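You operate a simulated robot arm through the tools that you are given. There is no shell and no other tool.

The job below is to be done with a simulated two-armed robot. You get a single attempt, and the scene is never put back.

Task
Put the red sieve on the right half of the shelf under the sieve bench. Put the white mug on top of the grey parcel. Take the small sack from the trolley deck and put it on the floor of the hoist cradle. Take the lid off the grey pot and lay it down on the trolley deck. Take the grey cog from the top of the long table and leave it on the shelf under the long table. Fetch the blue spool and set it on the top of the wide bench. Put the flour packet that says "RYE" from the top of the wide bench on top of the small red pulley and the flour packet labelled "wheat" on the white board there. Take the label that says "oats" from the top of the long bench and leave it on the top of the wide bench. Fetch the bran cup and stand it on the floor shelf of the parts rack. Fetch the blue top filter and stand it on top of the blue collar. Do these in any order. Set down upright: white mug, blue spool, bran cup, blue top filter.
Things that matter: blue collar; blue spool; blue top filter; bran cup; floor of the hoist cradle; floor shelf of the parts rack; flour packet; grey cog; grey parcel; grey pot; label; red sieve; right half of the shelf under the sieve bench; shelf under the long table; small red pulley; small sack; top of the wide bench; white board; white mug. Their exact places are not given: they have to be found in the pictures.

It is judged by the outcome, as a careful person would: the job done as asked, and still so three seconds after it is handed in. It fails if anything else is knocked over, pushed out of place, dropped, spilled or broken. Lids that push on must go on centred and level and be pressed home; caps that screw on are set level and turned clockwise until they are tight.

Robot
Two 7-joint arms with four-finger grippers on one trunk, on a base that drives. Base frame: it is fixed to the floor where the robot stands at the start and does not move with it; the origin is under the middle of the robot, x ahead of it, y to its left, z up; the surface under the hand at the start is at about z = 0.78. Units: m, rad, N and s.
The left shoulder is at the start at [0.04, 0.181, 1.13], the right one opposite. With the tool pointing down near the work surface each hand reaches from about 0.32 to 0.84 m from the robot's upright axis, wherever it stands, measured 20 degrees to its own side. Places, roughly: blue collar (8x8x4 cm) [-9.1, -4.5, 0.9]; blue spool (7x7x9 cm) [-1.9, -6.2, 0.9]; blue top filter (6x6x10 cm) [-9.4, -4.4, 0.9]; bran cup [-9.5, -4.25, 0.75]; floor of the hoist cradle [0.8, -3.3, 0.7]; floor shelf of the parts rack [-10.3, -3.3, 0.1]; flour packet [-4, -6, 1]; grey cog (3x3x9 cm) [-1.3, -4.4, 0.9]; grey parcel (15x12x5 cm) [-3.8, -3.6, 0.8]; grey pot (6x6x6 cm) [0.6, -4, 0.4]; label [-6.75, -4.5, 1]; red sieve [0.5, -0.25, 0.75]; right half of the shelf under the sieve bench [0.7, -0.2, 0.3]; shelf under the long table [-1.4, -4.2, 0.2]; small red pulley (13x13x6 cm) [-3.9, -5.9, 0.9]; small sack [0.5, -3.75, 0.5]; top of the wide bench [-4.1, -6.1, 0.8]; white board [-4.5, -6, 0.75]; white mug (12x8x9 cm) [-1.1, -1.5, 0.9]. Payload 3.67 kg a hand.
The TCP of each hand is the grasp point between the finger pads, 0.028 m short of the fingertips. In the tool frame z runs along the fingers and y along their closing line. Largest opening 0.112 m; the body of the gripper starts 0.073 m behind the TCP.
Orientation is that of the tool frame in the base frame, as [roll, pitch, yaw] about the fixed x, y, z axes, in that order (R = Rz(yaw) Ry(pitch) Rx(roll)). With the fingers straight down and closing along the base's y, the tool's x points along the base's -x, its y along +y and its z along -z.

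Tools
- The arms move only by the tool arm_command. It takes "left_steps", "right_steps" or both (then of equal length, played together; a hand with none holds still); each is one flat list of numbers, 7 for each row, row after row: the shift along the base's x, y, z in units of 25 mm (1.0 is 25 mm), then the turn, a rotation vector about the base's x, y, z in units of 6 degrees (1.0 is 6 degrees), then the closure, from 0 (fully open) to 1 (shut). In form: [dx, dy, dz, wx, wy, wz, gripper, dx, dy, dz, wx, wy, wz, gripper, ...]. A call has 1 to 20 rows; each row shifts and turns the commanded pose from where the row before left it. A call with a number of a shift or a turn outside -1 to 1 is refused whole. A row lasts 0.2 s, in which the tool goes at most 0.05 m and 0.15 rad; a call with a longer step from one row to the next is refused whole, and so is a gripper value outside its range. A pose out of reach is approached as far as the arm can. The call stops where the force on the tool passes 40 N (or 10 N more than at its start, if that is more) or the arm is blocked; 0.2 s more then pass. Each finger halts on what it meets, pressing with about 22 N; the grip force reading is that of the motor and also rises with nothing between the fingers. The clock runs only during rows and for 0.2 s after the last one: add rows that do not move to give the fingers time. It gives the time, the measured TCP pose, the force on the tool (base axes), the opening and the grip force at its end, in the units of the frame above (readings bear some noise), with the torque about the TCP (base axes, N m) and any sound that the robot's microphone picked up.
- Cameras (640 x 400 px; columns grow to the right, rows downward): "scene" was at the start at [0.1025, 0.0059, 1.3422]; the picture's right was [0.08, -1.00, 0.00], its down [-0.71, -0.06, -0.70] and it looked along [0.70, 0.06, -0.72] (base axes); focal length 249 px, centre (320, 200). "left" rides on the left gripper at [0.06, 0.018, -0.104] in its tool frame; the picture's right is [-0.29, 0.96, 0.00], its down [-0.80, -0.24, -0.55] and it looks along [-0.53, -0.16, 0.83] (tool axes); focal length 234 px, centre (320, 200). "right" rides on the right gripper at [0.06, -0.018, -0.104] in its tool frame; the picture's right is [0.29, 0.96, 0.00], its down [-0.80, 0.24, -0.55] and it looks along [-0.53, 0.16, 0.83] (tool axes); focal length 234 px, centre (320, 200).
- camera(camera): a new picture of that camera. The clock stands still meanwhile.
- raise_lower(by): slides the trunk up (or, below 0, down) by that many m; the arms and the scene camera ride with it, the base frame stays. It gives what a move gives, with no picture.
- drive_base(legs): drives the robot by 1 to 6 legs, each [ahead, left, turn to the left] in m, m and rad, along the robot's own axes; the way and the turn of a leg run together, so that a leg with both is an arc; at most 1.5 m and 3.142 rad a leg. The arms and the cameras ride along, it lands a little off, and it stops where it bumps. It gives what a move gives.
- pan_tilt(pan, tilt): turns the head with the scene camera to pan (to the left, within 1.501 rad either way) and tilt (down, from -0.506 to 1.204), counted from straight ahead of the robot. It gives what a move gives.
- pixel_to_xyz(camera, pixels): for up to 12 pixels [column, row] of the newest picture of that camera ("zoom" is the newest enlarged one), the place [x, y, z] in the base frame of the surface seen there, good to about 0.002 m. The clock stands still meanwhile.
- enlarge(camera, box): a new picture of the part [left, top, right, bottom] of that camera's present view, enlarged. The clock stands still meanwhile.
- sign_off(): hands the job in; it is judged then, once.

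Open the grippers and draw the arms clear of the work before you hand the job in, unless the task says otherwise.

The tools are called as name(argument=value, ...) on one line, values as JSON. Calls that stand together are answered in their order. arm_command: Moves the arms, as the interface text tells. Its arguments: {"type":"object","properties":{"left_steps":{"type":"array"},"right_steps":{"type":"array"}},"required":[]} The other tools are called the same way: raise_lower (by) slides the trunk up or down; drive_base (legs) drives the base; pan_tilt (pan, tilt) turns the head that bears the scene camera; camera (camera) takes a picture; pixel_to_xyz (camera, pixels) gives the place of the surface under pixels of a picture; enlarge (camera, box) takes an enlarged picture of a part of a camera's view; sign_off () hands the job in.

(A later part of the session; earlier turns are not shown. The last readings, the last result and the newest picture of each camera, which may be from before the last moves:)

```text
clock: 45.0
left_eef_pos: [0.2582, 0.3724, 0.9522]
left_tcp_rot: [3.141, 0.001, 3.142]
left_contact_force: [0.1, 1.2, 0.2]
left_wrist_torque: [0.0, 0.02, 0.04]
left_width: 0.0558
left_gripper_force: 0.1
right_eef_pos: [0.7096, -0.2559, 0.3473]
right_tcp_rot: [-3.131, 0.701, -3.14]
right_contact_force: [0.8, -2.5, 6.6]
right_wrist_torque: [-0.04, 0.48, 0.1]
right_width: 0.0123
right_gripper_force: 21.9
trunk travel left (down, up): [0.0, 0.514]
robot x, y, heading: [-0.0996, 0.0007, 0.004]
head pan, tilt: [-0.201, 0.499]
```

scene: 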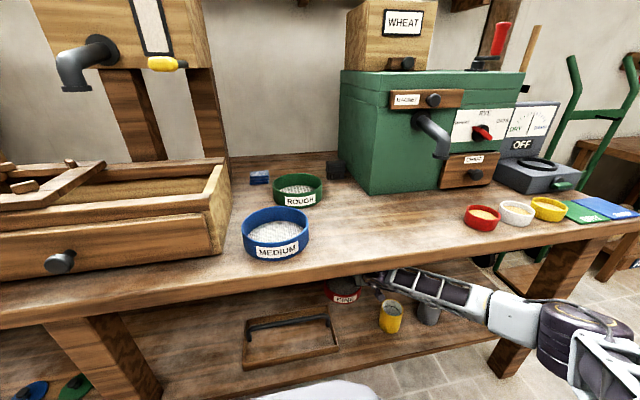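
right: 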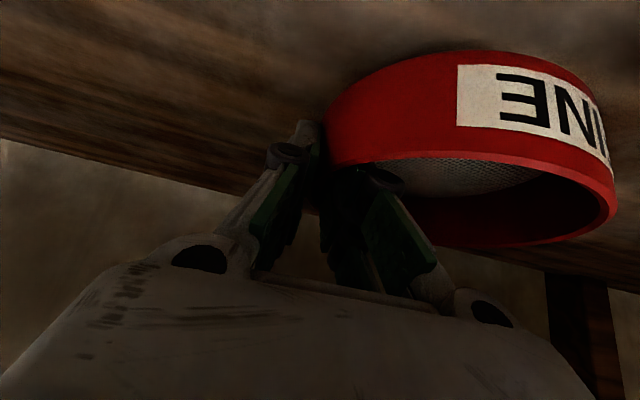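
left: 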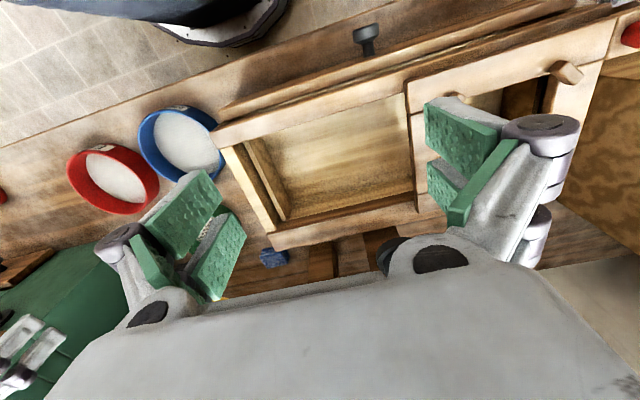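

Contact (6.6 N up): the sieve rests on the shelf. I open the fingers to about 50 mm, rise, and back the hand out.

arm_command(right_steps=[0, 0, 0, 0, 0, 0, 0.8, 0, 0, 0, 0, 0, 0, 0.6, 0, 0, 0, 0, 0, 0, 0.6, 0, 0, 0.4, 0, 0, 0, 0.6, 0, 0, 0.6, 0, 0, 0, 0.6, 0, 0, 0.8, 0, 0, 0, 0.6, 0, 0, 0.8, 0, 0, 0, 0.6])

camera(camera="right")

enlarge(camera="scene", box=[240, 240, 480, 390])

```text
clock: 46.6
left_eef_pos: [0.2594, 0.3711, 0.9528]
left_tcp_rot: [-3.14, -0.001, 3.141]
left_contact_force: [0.0, 0.1, 0.3]
left_wrist_torque: [0.0, 0.0, -0.01]
left_width: 0.0559
left_gripper_force: 0.1
right_eef_pos: [0.7063, -0.2558, 0.4106]
right_tcp_rot: [-3.131, 0.699, -3.138]
right_contact_force: [-0.7, 0.5, -0.1]
right_wrist_torque: [0.0, -0.05, 0.0]
right_width: 0.0447
right_gripper_force: 0.0
trunk travel left (down, up): [0.0, 0.514]
robot x, y, heading: [-0.1004, 0.006, 0.001]
head pan, tilt: [-0.201, 0.499]
```

```text
taken
```

right: 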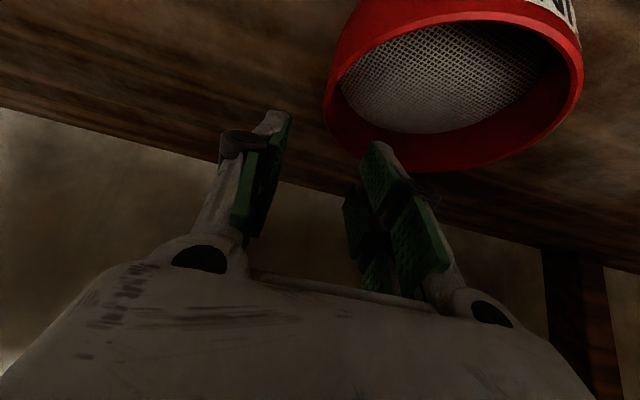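

```text
2.67 times, centred on (360, 315) of scene
```

zoom: 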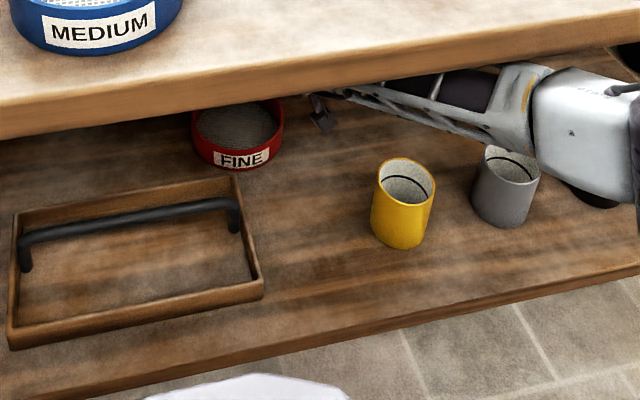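

The sieve stands on the shelf behind the tray, hand free. I raise 20 mm more and back straight out.

arm_command(right_steps=[0, 0, 0.5, 0, 0, 0, 0.6, 0, 0, 0.3, 0, 0, 0, 0.6])

drive_base(legs=[[-0.5, 0, 0]])

camera(camera="scene")

```text
clock: 47.2
left_eef_pos: [0.2599, 0.3735, 0.9518]
left_tcp_rot: [-3.141, -0.002, -3.14]
left_contact_force: [0.6, 0.2, -0.6]
left_wrist_torque: [-0.02, 0.0, 0.04]
left_width: 0.056
left_gripper_force: 0.0
right_eef_pos: [0.7043, -0.2536, 0.4256]
right_tcp_rot: [-3.132, 0.692, -3.134]
right_contact_force: [0.2, -0.5, -0.9]
right_wrist_torque: [0.01, -0.04, -0.01]
right_width: 0.045
right_gripper_force: 0.0
trunk travel left (down, up): [0.0, 0.514]
robot x, y, heading: [-0.0999, 0.0061, 0.003]
head pan, tilt: [-0.201, 0.499]
```

```text
clock: 50.3
left_eef_pos: [-0.238, 0.3702, 0.9519]
left_tcp_rot: [-3.141, -0.002, 3.131]
left_contact_force: [0.5, 0.5, 0.1]
left_wrist_torque: [0.03, 0.01, 0.02]
left_width: 0.0561
left_gripper_force: 0.1
right_eef_pos: [0.2006, -0.2631, 0.4312]
right_tcp_rot: [-3.131, 0.697, 3.133]
right_contact_force: [-0.2, -1.1, 0.1]
right_wrist_torque: [-0.01, -0.05, 0.02]
right_width: 0.0446
right_gripper_force: 0.0
trunk travel left (down, up): [0.0, 0.514]
robot x, y, heading: [-0.6008, 0.0042, -0.009]
head pan, tilt: [-0.201, 0.499]
```

```text
taken
```

scene: 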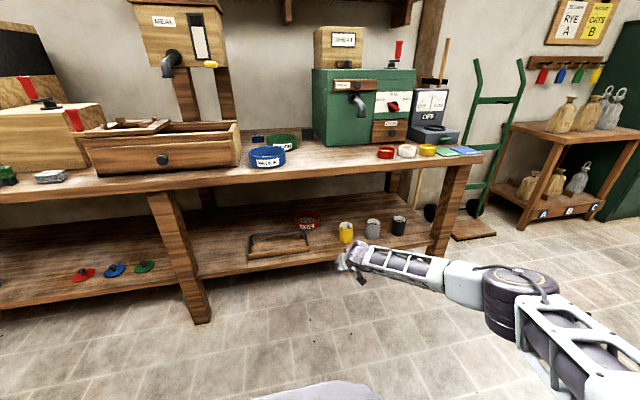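

The red sieve is placed. Next I raise the trunk, bring the right hand back to pointing down at a tucked travel pose, then turn to the right to head for the trolley.

raise_lower(by=0.25)

arm_command(right_steps=[-0.9, 0, 0.9, 0, 0.476, 0, 0.5, -0.9, 0, 0.9, 0, 0.476, 0, 0.5, -0.9, 0, 0.9, 0, 0.476, 0, 0.5, -0.9, 0, 0.9, 0, 0.476, 0, 0.5, -0.9, 0, 0.9, 0, 0.476, 0, 0.5, -0.9, 0, 0.9, 0, 0.476, 0, 0.5, -0.9, 0, 0.9, 0, 0.476, 0, 0.5, -0.9, 0, 0.9, 0, 0.476, 0, 0.5, -0.9, 0, 0.9, 0, 0.476, 0, 0.5, -0.9, 0, 0.9, 0, 0.476, 0, 0.5, -0.9, 0, 0.9, 0, 0.476, 0, 0.5, -0.9, 0, 0.9, 0, 0.476, 0, 0.5, -0.9, 0, 0.9, 0, 0.476, 0, 0.5, -0.9, 0, 0.9, 0, 0.476, 0, 0.5])

drive_base(legs=[[0, 0, -1.562], [0, 0.5, 0]])

pan_tilt(pan=0, tilt=0.35)

camera(camera="scene")

```text
clock: 52.9
left_eef_pos: [-0.2385, 0.3706, 1.2009]
left_tcp_rot: [-3.141, -0.001, 3.131]
left_contact_force: [0.0, 0.3, -0.9]
left_wrist_torque: [-0.04, 0.03, 0.02]
left_width: 0.0559
left_gripper_force: 0.1
right_eef_pos: [0.202, -0.2628, 0.6796]
right_tcp_rot: [-3.133, 0.698, 3.135]
right_contact_force: [-0.7, -0.2, -0.1]
right_wrist_torque: [-0.01, 0.0, 0.01]
right_width: 0.045
right_gripper_force: 0.0
trunk travel left (down, up): [-0.25, 0.264]
robot x, y, heading: [-0.6028, 0.0071, -0.009]
head pan, tilt: [-0.201, 0.499]
```

```text
clock: 55.9
left_eef_pos: [-0.24, 0.3706, 1.2022]
left_tcp_rot: [3.141, 0.0, 3.13]
left_contact_force: [-0.6, 0.4, -1.2]
left_wrist_torque: [-0.01, 0.01, -0.01]
left_width: 0.0559
left_gripper_force: 0.1
right_eef_pos: [-0.1116, -0.2637, 0.9974]
right_tcp_rot: [-3.125, -0.003, 3.137]
right_contact_force: [0.2, 0.2, 0.4]
right_wrist_torque: [0.01, -0.02, -0.01]
right_width: 0.0562
right_gripper_force: 0.0
trunk travel left (down, up): [-0.25, 0.264]
robot x, y, heading: [-0.6, 0.01, -0.009]
head pan, tilt: [-0.201, 0.499]
```

```text
clock: 63.4
left_eef_pos: [0.2406, -0.4327, 1.1996]
left_tcp_rot: [3.14, -0.002, 1.478]
left_contact_force: [0.1, -1.1, -0.2]
left_wrist_torque: [-0.02, -0.01, 0.02]
left_width: 0.0559
left_gripper_force: 0.0
right_eef_pos: [-0.4031, -0.509, 0.9968]
right_tcp_rot: [-3.126, -0.002, 1.483]
right_contact_force: [0.3, -0.7, -0.7]
right_wrist_torque: [-0.01, 0.0, -0.02]
right_width: 0.056
right_gripper_force: 0.1
trunk travel left (down, up): [-0.25, 0.264]
robot x, y, heading: [-0.0884, -0.0408, -1.669]
head pan, tilt: [-0.201, 0.499]
```

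```text
clock: 64.1
left_eef_pos: [0.2397, -0.4329, 1.2001]
left_tcp_rot: [3.141, 0.0, 1.479]
left_contact_force: [0.2, 0.3, -0.3]
left_wrist_torque: [0.02, 0.0, -0.03]
left_width: 0.0559
left_gripper_force: 0.1
right_eef_pos: [-0.4039, -0.5077, 0.9959]
right_tcp_rot: [-3.125, -0.001, 1.484]
right_contact_force: [0.6, -0.1, -0.4]
right_wrist_torque: [-0.02, 0.02, -0.01]
right_width: 0.056
right_gripper_force: 0.2
trunk travel left (down, up): [-0.25, 0.264]
robot x, y, heading: [-0.0965, -0.0383, -1.662]
head pan, tilt: [0.0, 0.351]
```

```text
taken
```

scene: 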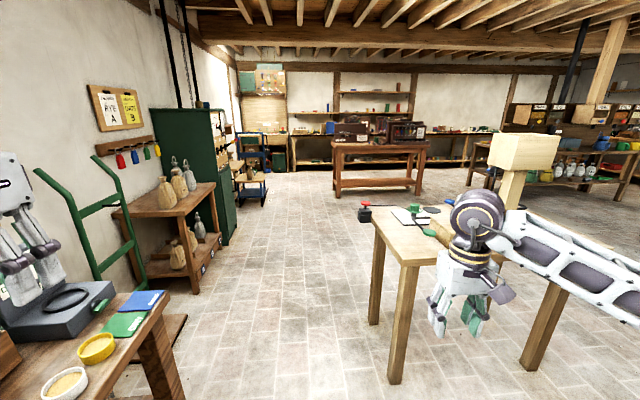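

The corridor ahead is open: the sack rack on the left, the bench table on the right with a black button box at (365,210). I'll measure those to plan the drive.

pixel_to_xyz(camera="scene", pixels=[[192, 292], [208, 187], [140, 280], [220, 245], [237, 180], [245, 205], [268, 195], [365, 212], [370, 225], [395, 380], [375, 325], [330, 185]])

enlarge(camera="scene", box=[190, 60, 350, 220])

```text
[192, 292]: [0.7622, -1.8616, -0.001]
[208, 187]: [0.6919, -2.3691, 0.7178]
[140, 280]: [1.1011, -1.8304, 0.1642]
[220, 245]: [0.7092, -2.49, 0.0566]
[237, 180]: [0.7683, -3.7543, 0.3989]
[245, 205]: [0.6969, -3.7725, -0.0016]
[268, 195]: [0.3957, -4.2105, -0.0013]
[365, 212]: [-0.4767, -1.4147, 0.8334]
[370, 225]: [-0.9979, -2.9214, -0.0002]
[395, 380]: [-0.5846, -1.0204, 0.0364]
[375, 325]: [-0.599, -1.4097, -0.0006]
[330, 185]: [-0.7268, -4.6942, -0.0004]
```

```text
2.50 times, centred on (270, 140) of scene
```

zoom: 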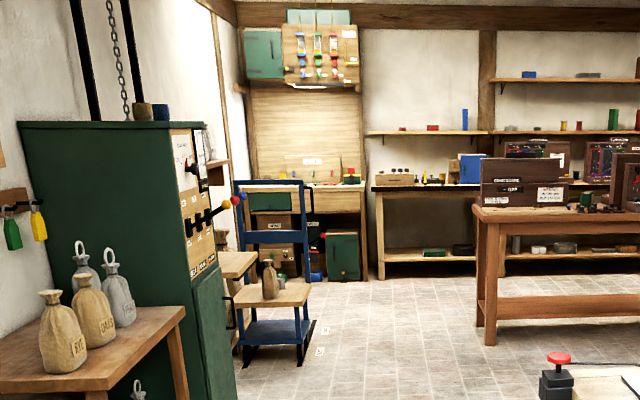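

The corridor spans x −0.47 to 0.69. I straighten my heading and drive forward about 2.4 m, then look toward the trolley.

drive_base(legs=[[0, 0, 0.09], [1.3, 0.1, 0], [1.1, 0, 0]])

pan_tilt(pan=0.3, tilt=0.55)

camera(camera="scene")

```text
clock: 76.7
left_eef_pos: [0.4204, -2.7841, 1.2008]
left_tcp_rot: [-3.141, -0.001, 1.595]
left_contact_force: [-0.3, 0.2, -0.1]
left_wrist_torque: [0.02, 0.01, 0.05]
left_width: 0.0561
left_gripper_force: 0.0
right_eef_pos: [-0.2095, -2.9362, 0.9962]
right_tcp_rot: [-3.126, 0.0, 1.603]
right_contact_force: [-0.7, 0.1, -0.8]
right_wrist_torque: [0.01, 0.01, 0.03]
right_width: 0.0558
right_gripper_force: 0.1
trunk travel left (down, up): [-0.25, 0.264]
robot x, y, heading: [0.0434, -2.4385, -1.547]
head pan, tilt: [0.0, 0.351]
```

```text
clock: 77.5
left_eef_pos: [0.42, -2.7846, 1.2022]
left_tcp_rot: [3.14, 0.0, 1.597]
left_contact_force: [-0.4, -0.1, -0.5]
left_wrist_torque: [0.0, 0.03, -0.02]
left_width: 0.0558
left_gripper_force: 0.1
right_eef_pos: [-0.2099, -2.936, 0.9963]
right_tcp_rot: [-3.125, -0.004, 1.604]
right_contact_force: [-0.1, 0.1, -0.1]
right_wrist_torque: [0.01, 0.0, 0.01]
right_width: 0.0562
right_gripper_force: 0.0
trunk travel left (down, up): [-0.25, 0.264]
robot x, y, heading: [0.041, -2.4351, -1.542]
head pan, tilt: [0.3, 0.55]
```

```text
taken
```

scene: 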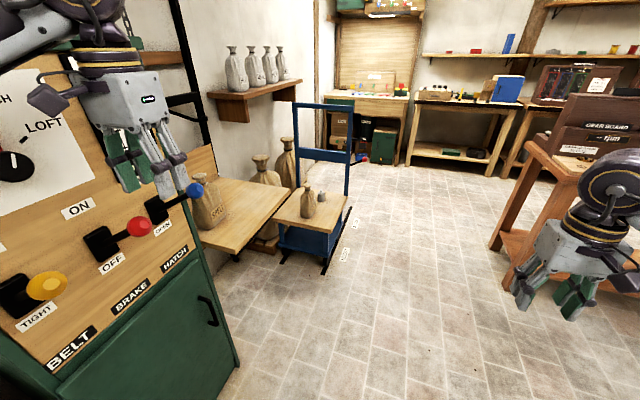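

The trolley with a small sack and grey pot on its deck is at (315,205), and the hoist cradle with a sack is at (230,210). Let me zoom in on both.

enlarge(camera="scene", box=[180, 90, 380, 290])

pixel_to_xyz(camera="zoom", pixels=[[255, 230], [258, 205], [285, 222], [288, 212], [238, 265], [285, 290], [330, 230], [60, 260], [130, 290], [150, 210], [70, 200], [200, 245]])

```text
2.00 times, centred on (280, 190) of scene
```

zoom: 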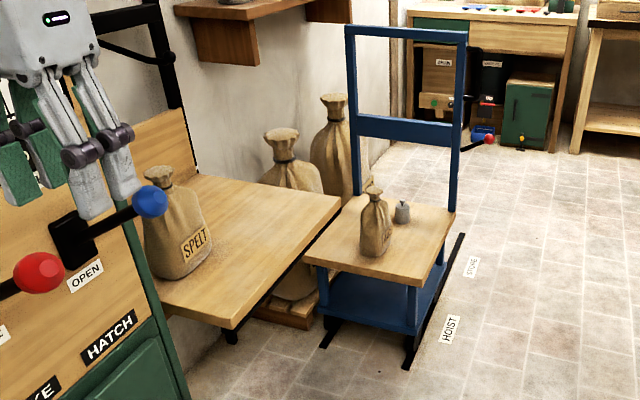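

```text
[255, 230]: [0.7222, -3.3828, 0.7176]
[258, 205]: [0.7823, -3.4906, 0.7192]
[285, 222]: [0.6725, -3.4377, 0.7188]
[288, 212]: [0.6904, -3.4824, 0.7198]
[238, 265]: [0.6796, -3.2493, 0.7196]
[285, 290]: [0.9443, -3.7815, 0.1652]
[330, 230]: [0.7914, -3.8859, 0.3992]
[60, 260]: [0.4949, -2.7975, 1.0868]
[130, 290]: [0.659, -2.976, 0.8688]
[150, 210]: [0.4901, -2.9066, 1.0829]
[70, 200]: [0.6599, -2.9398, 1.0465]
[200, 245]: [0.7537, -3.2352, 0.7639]
```

The left hand is close to the lever knobs at x≈0.49, so I must keep away. Let me measure the trolley deck, sack and pot from this zoom picture.

pixel_to_xyz(camera="zoom", pixels=[[376, 255], [376, 193], [362, 240], [391, 238], [402, 222], [402, 203], [303, 262], [410, 283], [455, 212], [360, 195], [430, 250], [340, 240]])

pixel_to_xyz(camera="zoom", pixels=[[230, 325], [338, 203], [200, 180], [165, 300], [250, 260], [290, 230], [170, 275], [160, 175], [215, 250], [346, 30], [468, 32], [405, 120]])

```text
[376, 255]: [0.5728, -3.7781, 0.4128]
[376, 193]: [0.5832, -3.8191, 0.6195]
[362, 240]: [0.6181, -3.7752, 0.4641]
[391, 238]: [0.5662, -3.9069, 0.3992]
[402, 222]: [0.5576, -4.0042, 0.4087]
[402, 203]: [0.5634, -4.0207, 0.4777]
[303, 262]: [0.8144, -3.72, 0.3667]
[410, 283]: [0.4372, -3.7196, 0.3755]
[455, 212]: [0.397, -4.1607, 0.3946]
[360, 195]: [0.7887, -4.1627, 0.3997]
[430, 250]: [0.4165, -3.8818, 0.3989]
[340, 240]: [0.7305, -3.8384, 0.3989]
```

```text
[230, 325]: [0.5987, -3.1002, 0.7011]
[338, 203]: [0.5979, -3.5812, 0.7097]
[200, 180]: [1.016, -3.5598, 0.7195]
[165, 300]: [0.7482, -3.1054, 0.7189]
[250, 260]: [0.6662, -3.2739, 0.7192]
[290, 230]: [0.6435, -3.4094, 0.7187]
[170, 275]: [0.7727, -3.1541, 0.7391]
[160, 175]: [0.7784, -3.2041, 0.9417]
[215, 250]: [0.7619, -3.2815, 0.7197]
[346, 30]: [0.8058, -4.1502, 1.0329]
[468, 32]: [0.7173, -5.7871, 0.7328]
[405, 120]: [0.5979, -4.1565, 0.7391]
```

Cradle floor is z≈0.719 (x 0.60–1.05, y −3.58…−3.10); trolley deck z≈0.40 with the sack at (0.58,−3.80) and the pot at (0.56,−4.02). I check the long table's east edge so that I can place the base between.

pixel_to_xyz(camera="scene", pixels=[[527, 145], [493, 245], [540, 150], [515, 285], [600, 210], [520, 190], [500, 220]])

drive_base(legs=[[0.2, -0.25, 0]])

pan_tilt(pan=-0.1, tilt=0.45)

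camera(camera="scene")

```text
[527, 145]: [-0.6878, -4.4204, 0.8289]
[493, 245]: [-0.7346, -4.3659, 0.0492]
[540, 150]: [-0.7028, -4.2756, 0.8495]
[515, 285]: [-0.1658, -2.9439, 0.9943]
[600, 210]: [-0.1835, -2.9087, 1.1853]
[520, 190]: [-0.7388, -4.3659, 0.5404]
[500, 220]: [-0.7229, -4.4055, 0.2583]
```

```text
clock: 79.6
left_eef_pos: [0.1735, -2.9927, 1.2009]
left_tcp_rot: [-3.141, 0.001, 1.588]
left_contact_force: [0.0, 1.3, -0.4]
left_wrist_torque: [0.03, -0.01, 0.0]
left_width: 0.056
left_gripper_force: 0.1
right_eef_pos: [-0.4568, -3.1377, 0.9966]
right_tcp_rot: [-3.128, -0.001, 1.592]
right_contact_force: [-0.6, 0.1, -1.0]
right_wrist_torque: [0.0, -0.03, 0.0]
right_width: 0.0558
right_gripper_force: 0.0
trunk travel left (down, up): [-0.25, 0.264]
robot x, y, heading: [-0.1999, -2.6439, -1.551]
head pan, tilt: [0.3, 0.55]
```

```text
clock: 80.5
left_eef_pos: [0.1753, -2.9923, 1.2007]
left_tcp_rot: [-3.139, 0.0, 1.589]
left_contact_force: [0.8, 0.4, 0.9]
left_wrist_torque: [-0.02, 0.01, 0.01]
left_width: 0.056
left_gripper_force: 0.0
right_eef_pos: [-0.4571, -3.1394, 0.997]
right_tcp_rot: [-3.126, 0.0, 1.593]
right_contact_force: [0.7, -0.3, -0.4]
right_wrist_torque: [-0.02, 0.02, -0.03]
right_width: 0.0559
right_gripper_force: 0.2
trunk travel left (down, up): [-0.25, 0.264]
robot x, y, heading: [-0.2005, -2.6411, -1.555]
head pan, tilt: [-0.099, 0.45]
```

```text
taken
```

scene: 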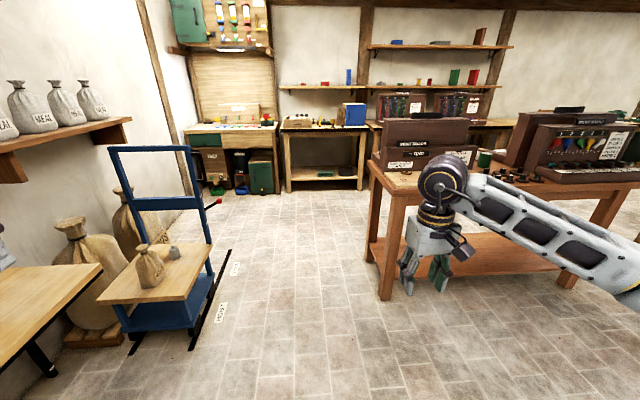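

The long table's corner is near (−0.69,−4.25), so I'll turn left to face +x at about (−0.25,−3.3), then strafe to the trolley.

drive_base(legs=[[0.65, -0.03, 0], [0, 0, 1.555]])

pan_tilt(pan=-0.3, tilt=0.6)

camera(camera="scene")

```text
clock: 88.5
left_eef_pos: [0.1377, -2.9371, 1.1998]
left_tcp_rot: [-3.141, 0.0, -3.131]
left_contact_force: [0.3, 0.3, 0.3]
left_wrist_torque: [0.01, -0.02, 0.02]
left_width: 0.056
left_gripper_force: 0.1
right_eef_pos: [0.28, -3.5685, 0.9963]
right_tcp_rot: [-3.126, -0.001, -3.126]
right_contact_force: [-0.4, 0.3, -0.6]
right_wrist_torque: [-0.02, 0.01, 0.0]
right_width: 0.056
right_gripper_force: 0.0
trunk travel left (down, up): [-0.25, 0.264]
robot x, y, heading: [-0.2135, -3.3087, 0.014]
head pan, tilt: [-0.099, 0.45]
```

```text
clock: 89.2
left_eef_pos: [0.1396, -2.9352, 1.2016]
left_tcp_rot: [3.14, -0.001, -3.13]
left_contact_force: [0.6, 0.9, 0.3]
left_wrist_torque: [0.01, 0.02, -0.01]
left_width: 0.0558
left_gripper_force: 0.1
right_eef_pos: [0.2811, -3.5683, 0.9963]
right_tcp_rot: [-3.125, -0.002, -3.125]
right_contact_force: [-0.1, 0.2, 0.2]
right_wrist_torque: [0.0, -0.01, 0.02]
right_width: 0.056
right_gripper_force: 0.0
trunk travel left (down, up): [-0.25, 0.264]
robot x, y, heading: [-0.212, -3.31, 0.005]
head pan, tilt: [-0.3, 0.6]
```

```text
taken
```

scene: 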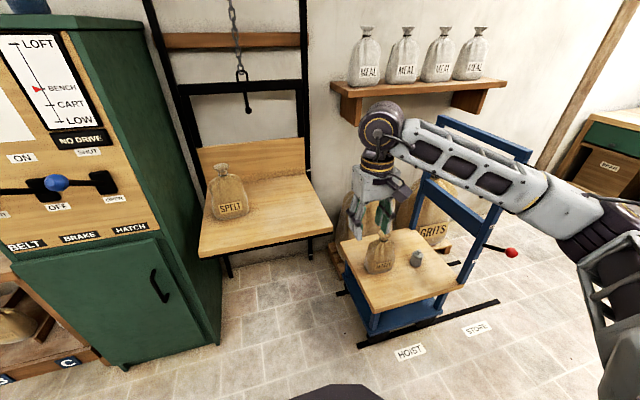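

Heading is good. I strafe right about 0.5 m to line up with the trolley deck, slightly back.

drive_base(legs=[[-0.05, -0.52, 0]])

pan_tilt(pan=0, tilt=0.7)

camera(camera="scene")

```text
clock: 92.3
left_eef_pos: [0.0968, -3.4623, 1.2016]
left_tcp_rot: [-3.141, 0.001, -3.134]
left_contact_force: [0.0, 0.7, 0.3]
left_wrist_torque: [-0.01, 0.01, 0.0]
left_width: 0.0558
left_gripper_force: 0.1
right_eef_pos: [0.2351, -4.0949, 0.9963]
right_tcp_rot: [-3.128, -0.003, -3.13]
right_contact_force: [0.1, 0.8, 0.1]
right_wrist_torque: [-0.02, -0.02, 0.0]
right_width: 0.0561
right_gripper_force: 0.1
trunk travel left (down, up): [-0.25, 0.264]
robot x, y, heading: [-0.26, -3.8339, 0.011]
head pan, tilt: [-0.3, 0.6]
```

```text
clock: 93.1
left_eef_pos: [0.0963, -3.4623, 1.2001]
left_tcp_rot: [-3.14, 0.0, -3.134]
left_contact_force: [0.2, -0.4, -0.2]
left_wrist_torque: [-0.01, -0.02, 0.02]
left_width: 0.0562
left_gripper_force: 0.0
right_eef_pos: [0.2357, -4.0948, 0.9967]
right_tcp_rot: [-3.125, -0.003, -3.13]
right_contact_force: [0.8, -0.1, -0.3]
right_wrist_torque: [0.03, -0.05, 0.02]
right_width: 0.056
right_gripper_force: 0.0
trunk travel left (down, up): [-0.25, 0.264]
robot x, y, heading: [-0.263, -3.8376, 0.009]
head pan, tilt: [0.0, 0.7]
```

```text
taken
```

scene: 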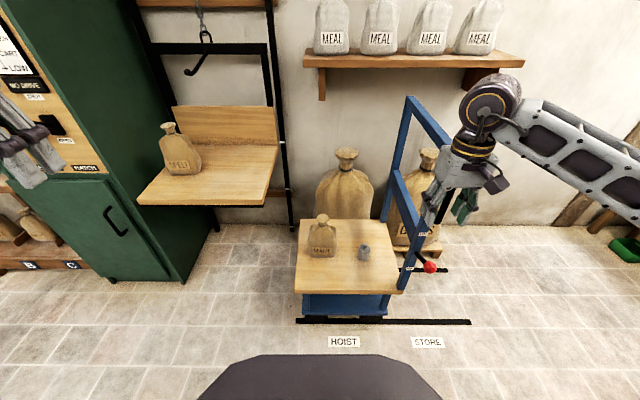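

The trolley lies straight ahead with the sack at (322,235) and the pot at (364,252). I zoom in to study them before lowering.

enlarge(camera="scene", box=[280, 200, 440, 300])

pixel_to_xyz(camera="zoom", pixels=[[170, 62], [170, 90], [140, 115], [200, 115], [165, 225], [118, 200], [225, 205], [335, 190], [335, 170], [315, 225], [365, 225], [338, 242]])

```text
4.00 times, centred on (360, 250) of scene
```

zoom: 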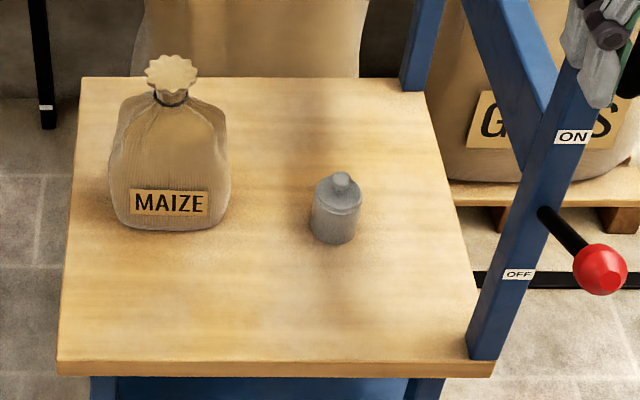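

```text
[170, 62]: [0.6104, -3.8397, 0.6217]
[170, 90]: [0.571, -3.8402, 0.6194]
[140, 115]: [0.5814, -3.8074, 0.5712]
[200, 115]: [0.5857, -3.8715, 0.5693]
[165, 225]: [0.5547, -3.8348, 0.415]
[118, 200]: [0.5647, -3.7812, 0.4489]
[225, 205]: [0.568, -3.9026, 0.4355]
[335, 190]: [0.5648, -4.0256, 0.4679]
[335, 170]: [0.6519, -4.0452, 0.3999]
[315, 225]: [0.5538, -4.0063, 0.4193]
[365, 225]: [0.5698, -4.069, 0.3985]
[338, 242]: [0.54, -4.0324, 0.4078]
```

The MAIZE sack's neck is near zoom (172,97) and the pot's lid knob near zoom (342,180); there's a red lever at zoom (600,270). I measure these more finely.

pixel_to_xyz(camera="zoom", pixels=[[172, 98], [158, 97], [186, 97], [172, 106], [148, 75], [197, 72], [342, 178], [342, 172], [330, 185], [358, 200], [600, 270], [545, 215]])

raise_lower(by=-0.2)

enlarge(camera="scene", box=[260, 150, 460, 275])

```text
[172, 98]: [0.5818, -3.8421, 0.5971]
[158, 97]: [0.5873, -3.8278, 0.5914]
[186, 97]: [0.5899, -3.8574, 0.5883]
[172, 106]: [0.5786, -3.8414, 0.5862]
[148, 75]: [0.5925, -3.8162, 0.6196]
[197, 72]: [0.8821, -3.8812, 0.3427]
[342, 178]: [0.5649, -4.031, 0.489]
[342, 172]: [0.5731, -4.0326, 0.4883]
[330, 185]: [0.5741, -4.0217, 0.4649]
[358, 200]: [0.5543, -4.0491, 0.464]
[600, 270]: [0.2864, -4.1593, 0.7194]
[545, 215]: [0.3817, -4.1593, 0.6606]
```

```text
clock: 95.3
left_eef_pos: [0.0959, -3.4629, 1.0006]
left_tcp_rot: [-3.14, 0.0, -3.135]
left_contact_force: [-0.9, 0.0, -0.9]
left_wrist_torque: [-0.01, -0.01, -0.02]
left_width: 0.056
left_gripper_force: 0.0
right_eef_pos: [0.2351, -4.0938, 0.7958]
right_tcp_rot: [-3.127, 0.0, -3.131]
right_contact_force: [0.0, -0.3, 0.7]
right_wrist_torque: [0.01, 0.0, 0.02]
right_width: 0.0561
right_gripper_force: 0.0
trunk travel left (down, up): [-0.05, 0.464]
robot x, y, heading: [-0.2593, -3.8367, 0.007]
head pan, tilt: [0.0, 0.7]
```

```text
3.20 times, centred on (360, 212) of scene
```

zoom: 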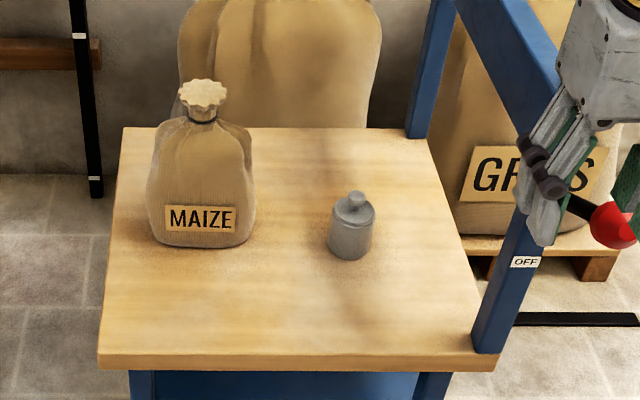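

The right hand is close to the trolley's lever ball at (0.286,−4.159,0.72). I lift the right hand up and back away from it at once.

arm_command(right_steps=[0, 0, 1, 0, 0, 0, 0.5, 0, 0, 1, 0, 0, 0, 0.5, -0.5, 0.3, 1, 0, 0, 0, 0.5, -0.5, 0.3, 1, 0, 0, 0, 0.5, -0.5, 0.3, 1, 0, 0, 0, 0.5, -0.5, 0.3, 1, 0, 0, 0, 0.5, -0.5, 0.3, 1, 0, 0, 0, 0.5, -0.5, 0.3, 1, 0, 0, 0, 0.5])

camera(camera="scene")

```text
clock: 97.1
left_eef_pos: [0.0956, -3.4606, 0.9993]
left_tcp_rot: [-3.138, 0.0, -3.134]
left_contact_force: [0.0, 0.4, 0.7]
left_wrist_torque: [-0.02, 0.0, 0.01]
left_width: 0.0559
left_gripper_force: 0.0
right_eef_pos: [0.1609, -4.0499, 0.9951]
right_tcp_rot: [-3.126, -0.002, -3.13]
right_contact_force: [-0.6, 0.5, -0.4]
right_wrist_torque: [-0.04, -0.04, -0.03]
right_width: 0.0562
right_gripper_force: 0.1
trunk travel left (down, up): [-0.05, 0.464]
robot x, y, heading: [-0.2565, -3.8331, 0.005]
head pan, tilt: [0.0, 0.7]
```

```text
taken
```

scene: 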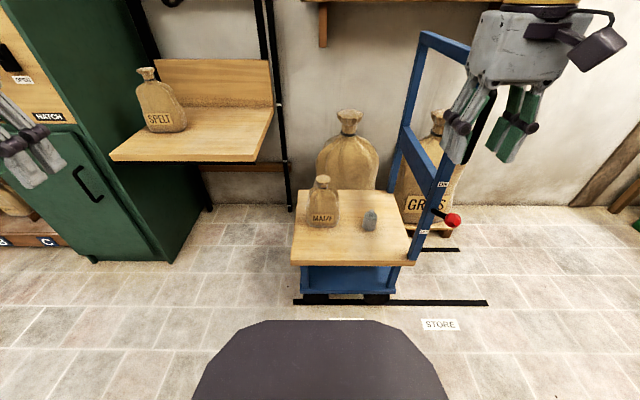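

The right hand is clear. I raise it a bit more and drive forward 0.24 m so the left hand can reach the sack.

arm_command(right_steps=[-0.4, 0.4, 1, 0, 0, 0, 0.5, -0.4, 0.4, 1, 0, 0, 0, 0.5, -0.4, 0.4, 1, 0, 0, 0, 0.5, -0.4, 0.4, 1, 0, 0, 0, 0.5])

drive_base(legs=[[0.24, 0, 0]])

camera(camera="scene")

```text
clock: 98.1
left_eef_pos: [0.096, -3.462, 0.9991]
left_tcp_rot: [-3.141, 0.0, -3.134]
left_contact_force: [0.4, 0.6, -0.1]
left_wrist_torque: [-0.01, -0.02, 0.03]
left_width: 0.0561
left_gripper_force: 0.0
right_eef_pos: [0.1205, -4.0091, 1.0968]
right_tcp_rot: [-3.124, -0.001, -3.131]
right_contact_force: [0.8, 0.3, -0.4]
right_wrist_torque: [0.01, 0.01, 0.02]
right_width: 0.0561
right_gripper_force: 0.1
trunk travel left (down, up): [-0.05, 0.464]
robot x, y, heading: [-0.2578, -3.8348, 0.004]
head pan, tilt: [0.0, 0.7]
```

```text
clock: 100.0
left_eef_pos: [0.345, -3.4606, 0.9991]
left_tcp_rot: [-3.14, -0.002, -3.138]
left_contact_force: [0.9, 0.1, -0.7]
left_wrist_torque: [0.03, 0.02, -0.02]
left_width: 0.0562
left_gripper_force: 0.1
right_eef_pos: [0.3692, -4.008, 1.0968]
right_tcp_rot: [-3.126, -0.003, -3.132]
right_contact_force: [0.1, -1.0, -1.1]
right_wrist_torque: [0.02, 0.03, 0.03]
right_width: 0.056
right_gripper_force: 0.1
trunk travel left (down, up): [-0.05, 0.464]
robot x, y, heading: [-0.017, -3.8354, 0.002]
head pan, tilt: [0.0, 0.7]
```

```text
taken
```

scene: 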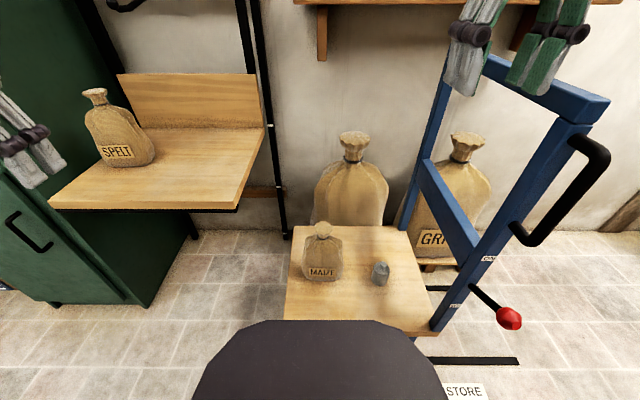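

The neck's centre is about (0.594,−3.843,0.595). I swing the left hand over the sack at z≈0.9 with a wide opening.

arm_command(left_steps=[0.622, -0.9525, -0.25, 0, 0, 0, 0.25, 0.622, -0.9525, -0.25, 0, 0, 0, 0.25, 0.622, -0.9525, -0.25, 0, 0, 0, 0.25, 0.622, -0.9525, -0.25, 0, 0, 0, 0.25, 0.622, -0.9525, -0.25, 0, 0, 0, 0.25, 0.622, -0.9525, -0.25, 0, 0, 0, 0.25, 0.622, -0.9525, -0.25, 0, 0, 0, 0.25, 0.622, -0.9525, -0.25, 0, 0, 0, 0.25, 0.622, -0.9525, -0.25, 0, 0, 0, 0.25, 0.622, -0.9525, -0.25, 0, 0, 0, 0.25, 0.622, -0.9525, -0.25, 0, 0, 0, 0.25, 0.622, -0.9525, -0.25, 0, 0, 0, 0.25, 0.622, -0.9525, -0.25, 0, 0, 0, 0.25, 0.622, -0.9525, -0.25, 0, 0, 0, 0.25, 0.622, -0.9525, -0.25, 0, 0, 0, 0.25, 0.622, -0.9525, -0.25, 0, 0, 0, 0.25])

camera(camera="left")

camera(camera="scene")

```text
clock: 103.3
left_eef_pos: [0.5942, -3.8434, 0.898]
left_tcp_rot: [3.141, 0.001, -3.139]
left_contact_force: [0.2, -0.7, -0.3]
left_wrist_torque: [0.06, 0.01, 0.0]
left_width: 0.0839
left_gripper_force: 0.0
right_eef_pos: [0.3686, -4.0094, 1.096]
right_tcp_rot: [-3.126, -0.003, -3.135]
right_contact_force: [0.1, -0.2, -0.3]
right_wrist_torque: [0.03, 0.01, 0.02]
right_width: 0.0562
right_gripper_force: 0.1
trunk travel left (down, up): [-0.05, 0.464]
robot x, y, heading: [-0.0164, -3.8353, 0.001]
head pan, tilt: [0.0, 0.7]
```

```text
taken
```

left: 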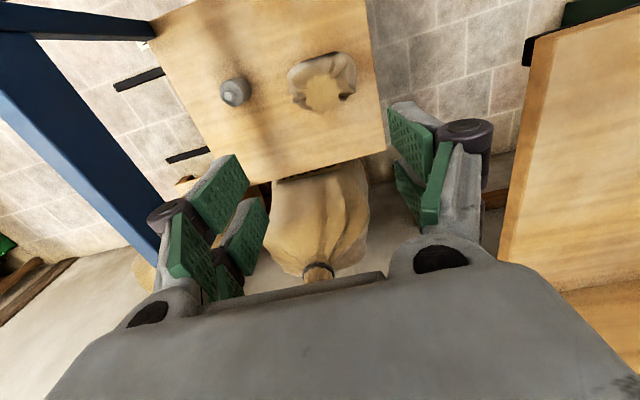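

```text
taken
```

scene: 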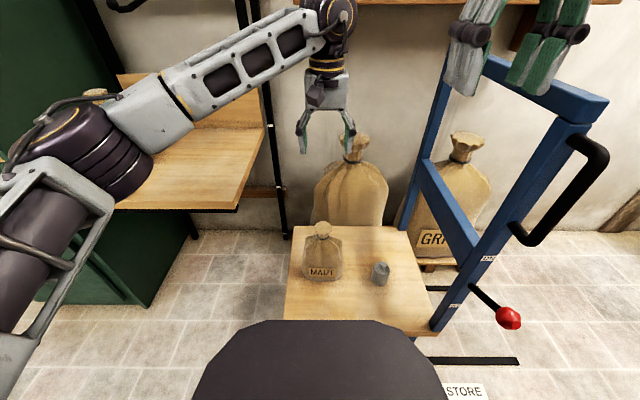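

The sack top lines up at (325,85) under the left hand's axis. I go down to z≈0.64 and check before the final descent.

arm_command(left_steps=[0, 0, -0.95, 0, 0, 0, 0.25, 0, 0, -0.95, 0, 0, 0, 0.25, 0, 0, -0.95, 0, 0, 0, 0.25, 0, 0, -0.95, 0, 0, 0, 0.25, 0, 0, -0.95, 0, 0, 0, 0.25, 0, 0, -0.95, 0, 0, 0, 0.25, 0, 0, -0.95, 0, 0, 0, 0.25, 0, 0, -0.95, 0, 0, 0, 0.25, 0, 0, -0.95, 0, 0, 0, 0.25, 0, 0, -0.95, 0, 0, 0, 0.25, 0, 0, -0.5, 0, 0, 0, 0.25])

camera(camera="left")

enlarge(camera="scene", box=[260, 150, 420, 300])

```text
clock: 105.8
left_eef_pos: [0.5934, -3.8406, 0.6471]
left_tcp_rot: [-3.141, -0.001, -3.138]
left_contact_force: [0.1, 0.8, -0.1]
left_wrist_torque: [-0.02, 0.0, 0.02]
left_width: 0.0838
left_gripper_force: 0.1
right_eef_pos: [0.368, -4.0082, 1.0973]
right_tcp_rot: [-3.127, -0.002, -3.133]
right_contact_force: [0.0, -0.1, 0.8]
right_wrist_torque: [0.0, 0.0, -0.02]
right_width: 0.056
right_gripper_force: 0.2
trunk travel left (down, up): [-0.05, 0.464]
robot x, y, heading: [-0.0111, -3.8332, 0.005]
head pan, tilt: [0.0, 0.7]
```

```text
taken
```

left: 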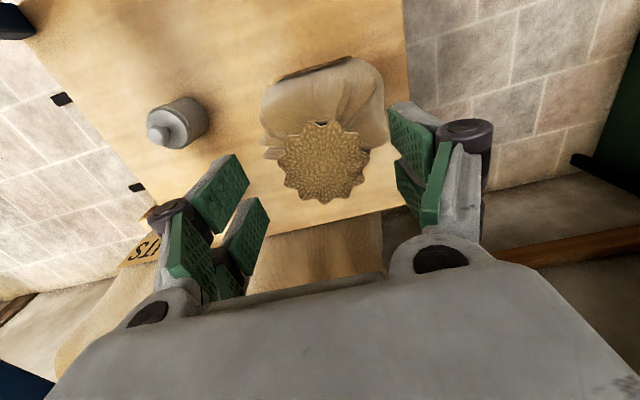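

```text
2.67 times, centred on (340, 225) of scene
```

zoom: 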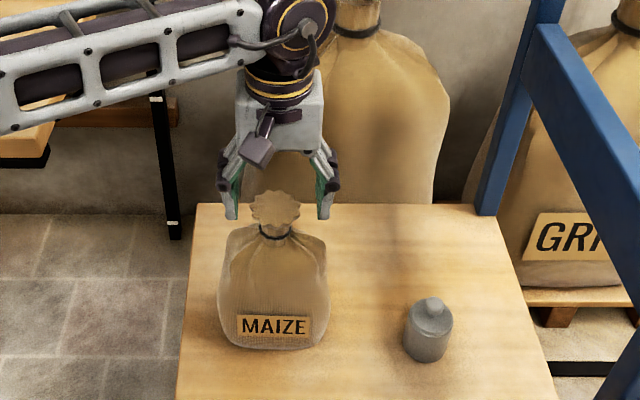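

The ruffle at (325,163) is centred between the fingers. I lower 47 mm to the neck and close.

arm_command(left_steps=[0, 0, -0.6, 0, 0, 0, 0.25, 0, 0, -0.6, 0, 0, 0, 0.25, 0, 0, -0.6, 0, 0, 0, 0.25, 0, 0, 0, 0, 0, 0, 0.45, 0, 0, 0, 0, 0, 0, 0.7, 0, 0, 0, 0, 0, 0, 1, 0, 0, 0, 0, 0, 0, 1, 0, 0, 0, 0, 0, 0, 1])

enlarge(camera="scene", box=[260, 150, 420, 300])

```text
clock: 107.5
left_eef_pos: [0.5938, -3.8408, 0.6042]
left_tcp_rot: [-3.14, 0.004, -3.136]
left_contact_force: [7.4, 13.5, 23.1]
left_wrist_torque: [0.49, 0.13, -0.17]
left_width: 0.0485
left_gripper_force: 21.9
right_eef_pos: [0.3665, -4.0075, 1.0971]
right_tcp_rot: [-3.127, 0.0, -3.133]
right_contact_force: [-0.6, 0.0, -0.5]
right_wrist_torque: [0.01, -0.01, 0.02]
right_width: 0.0559
right_gripper_force: 0.0
trunk travel left (down, up): [-0.05, 0.464]
robot x, y, heading: [-0.0104, -3.8321, 0.002]
head pan, tilt: [0.0, 0.7]
```

```text
2.67 times, centred on (340, 225) of scene
```

zoom: 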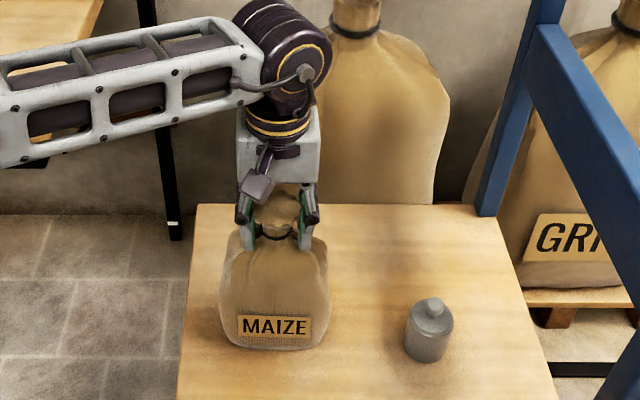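

The grip closed at 48.5 mm, probably on the ruffle and shoulder, with 23 N upward. I'll try a small 12 mm test lift and look whether the sack comes along securely.

arm_command(left_steps=[0, 0, 0.16, 0, 0, 0, 1, 0, 0, 0.16, 0, 0, 0, 1, 0, 0, 0.16, 0, 0, 0, 1, 0, 0, 0, 0, 0, 0, 1])

enlarge(camera="scene", box=[260, 150, 420, 300])

```text
clock: 108.5
left_eef_pos: [0.5929, -3.8428, 0.6146]
left_tcp_rot: [-3.141, -0.003, -3.14]
left_contact_force: [-0.2, 0.4, -11.5]
left_wrist_torque: [0.01, 0.04, 0.02]
left_width: 0.0484
left_gripper_force: 22.0
right_eef_pos: [0.3691, -4.0085, 1.0972]
right_tcp_rot: [-3.127, -0.001, -3.133]
right_contact_force: [0.0, 0.1, -0.2]
right_wrist_torque: [0.06, -0.02, 0.01]
right_width: 0.0562
right_gripper_force: 0.0
trunk travel left (down, up): [-0.05, 0.464]
robot x, y, heading: [-0.0156, -3.8315, 0.004]
head pan, tilt: [0.0, 0.7]
```

```text
2.67 times, centred on (340, 225) of scene
```

zoom: 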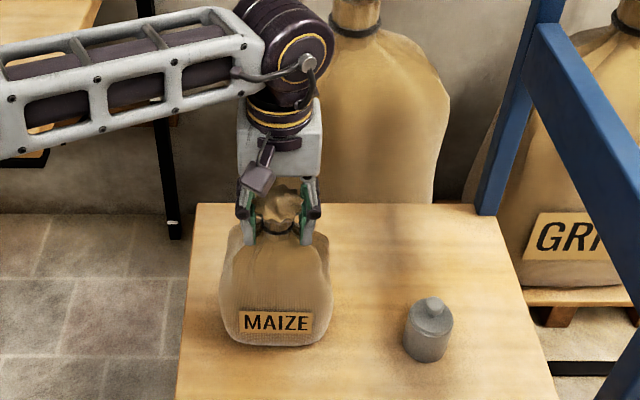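

The sack (about 1.2 kg) is lifted and hangs straight. I raise it further with the arm, then the trunk, to get above the cradle floor.

arm_command(left_steps=[0, 0, 0.4, 0, 0, 0, 1, 0, 0, 0.6, 0, 0, 0, 1, 0, 0, 0.8, 0, 0, 0, 1, 0, 0, 0.8, 0, 0, 0, 1, 0, 0, 0.8, 0, 0, 0, 1, 0, 0, 0.8, 0, 0, 0, 1, 0, 0, 0.4, 0, 0, 0, 1])

raise_lower(by=0.27)

camera(camera="scene")

```text
clock: 110.2
left_eef_pos: [0.594, -3.8437, 0.7343]
left_tcp_rot: [3.141, -0.002, -3.138]
left_contact_force: [0.5, 0.5, -11.8]
left_wrist_torque: [0.02, 0.06, -0.02]
left_width: 0.0484
left_gripper_force: 21.6
right_eef_pos: [0.3696, -4.0086, 1.0953]
right_tcp_rot: [-3.127, -0.003, -3.132]
right_contact_force: [1.0, 0.3, -0.1]
right_wrist_torque: [0.0, -0.01, -0.01]
right_width: 0.0559
right_gripper_force: 0.0
trunk travel left (down, up): [-0.05, 0.464]
robot x, y, heading: [-0.0143, -3.8309, 0.004]
head pan, tilt: [0.0, 0.7]
```

```text
clock: 112.9
left_eef_pos: [0.5938, -3.8427, 1.004]
left_tcp_rot: [-3.142, -0.003, -3.138]
left_contact_force: [0.0, 0.4, -10.8]
left_wrist_torque: [-0.05, -0.01, -0.01]
left_width: 0.0481
left_gripper_force: 21.6
right_eef_pos: [0.3687, -4.0082, 1.3657]
right_tcp_rot: [-3.126, -0.001, -3.133]
right_contact_force: [0.2, -0.2, -0.4]
right_wrist_torque: [0.01, -0.01, -0.01]
right_width: 0.0562
right_gripper_force: 0.1
trunk travel left (down, up): [-0.32, 0.194]
robot x, y, heading: [-0.017, -3.8311, 0.006]
head pan, tilt: [0.0, 0.7]
```

```text
taken
```

scene: 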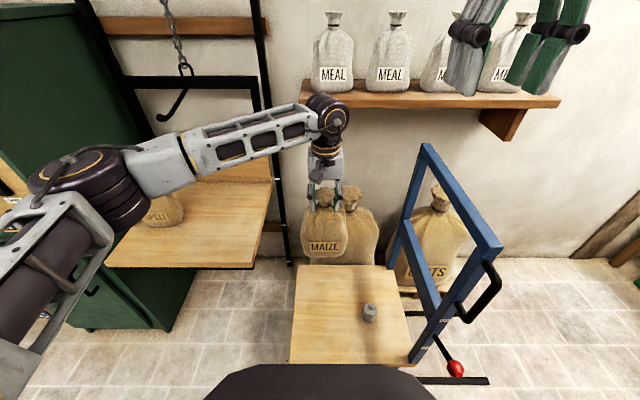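

The sack is clear at bottom z≈0.80. Before strafing left I measure the hook and rods around the cradle.

pixel_to_xyz(camera="scene", pixels=[[160, 118], [185, 85], [178, 40], [255, 60], [283, 215], [215, 85], [262, 140], [270, 180], [150, 240], [240, 262], [205, 225], [130, 90]])

drive_base(legs=[[0, 0.2, 0]])

camera(camera="scene")

```text
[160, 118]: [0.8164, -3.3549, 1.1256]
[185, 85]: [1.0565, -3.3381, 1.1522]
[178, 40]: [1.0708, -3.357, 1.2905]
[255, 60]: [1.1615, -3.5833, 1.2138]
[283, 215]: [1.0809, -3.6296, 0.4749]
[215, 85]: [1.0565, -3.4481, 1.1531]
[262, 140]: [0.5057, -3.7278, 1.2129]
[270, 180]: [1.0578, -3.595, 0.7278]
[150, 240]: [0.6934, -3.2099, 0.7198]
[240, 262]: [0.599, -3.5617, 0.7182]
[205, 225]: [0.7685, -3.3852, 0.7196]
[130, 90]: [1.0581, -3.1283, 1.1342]
```

```text
clock: 114.5
left_eef_pos: [0.5922, -3.6476, 1.0041]
left_tcp_rot: [-3.14, 0.0, 3.141]
left_contact_force: [-0.2, 0.1, -11.2]
left_wrist_torque: [0.02, 0.02, -0.03]
left_width: 0.0482
left_gripper_force: 22.7
right_eef_pos: [0.3683, -3.815, 1.366]
right_tcp_rot: [-3.128, -0.002, -3.135]
right_contact_force: [0.4, -0.9, 0.6]
right_wrist_torque: [0.02, 0.02, 0.0]
right_width: 0.0559
right_gripper_force: 0.1
trunk travel left (down, up): [-0.32, 0.194]
robot x, y, heading: [-0.0119, -3.6373, -0.0]
head pan, tilt: [0.0, 0.7]
```

```text
taken
```

scene: 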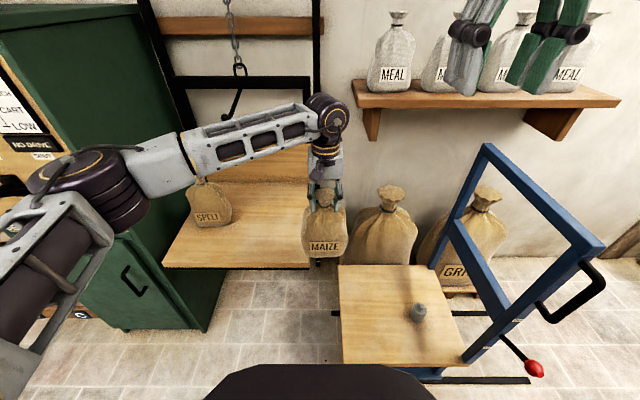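

There's a hooked rod near (235,100) above the cradle. I zoom in to see how far it projects before extending the arm.

enlarge(camera="scene", box=[140, 20, 360, 280])

pixel_to_xyz(camera="scene", pixels=[[237, 95], [233, 110], [230, 118], [241, 70], [205, 205], [232, 215], [195, 222], [300, 262], [260, 230]])

```text
1.54 times, centred on (250, 150) of scene
```

zoom: 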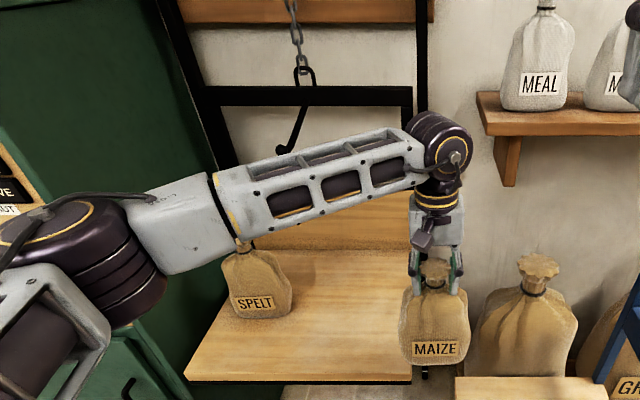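

```text
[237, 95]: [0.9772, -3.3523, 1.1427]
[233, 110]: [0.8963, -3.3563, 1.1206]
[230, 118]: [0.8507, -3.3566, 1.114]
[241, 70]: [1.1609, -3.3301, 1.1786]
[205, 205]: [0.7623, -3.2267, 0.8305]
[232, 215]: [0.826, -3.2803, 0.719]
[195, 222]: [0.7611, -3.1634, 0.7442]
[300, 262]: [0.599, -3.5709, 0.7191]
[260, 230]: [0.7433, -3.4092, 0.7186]
```

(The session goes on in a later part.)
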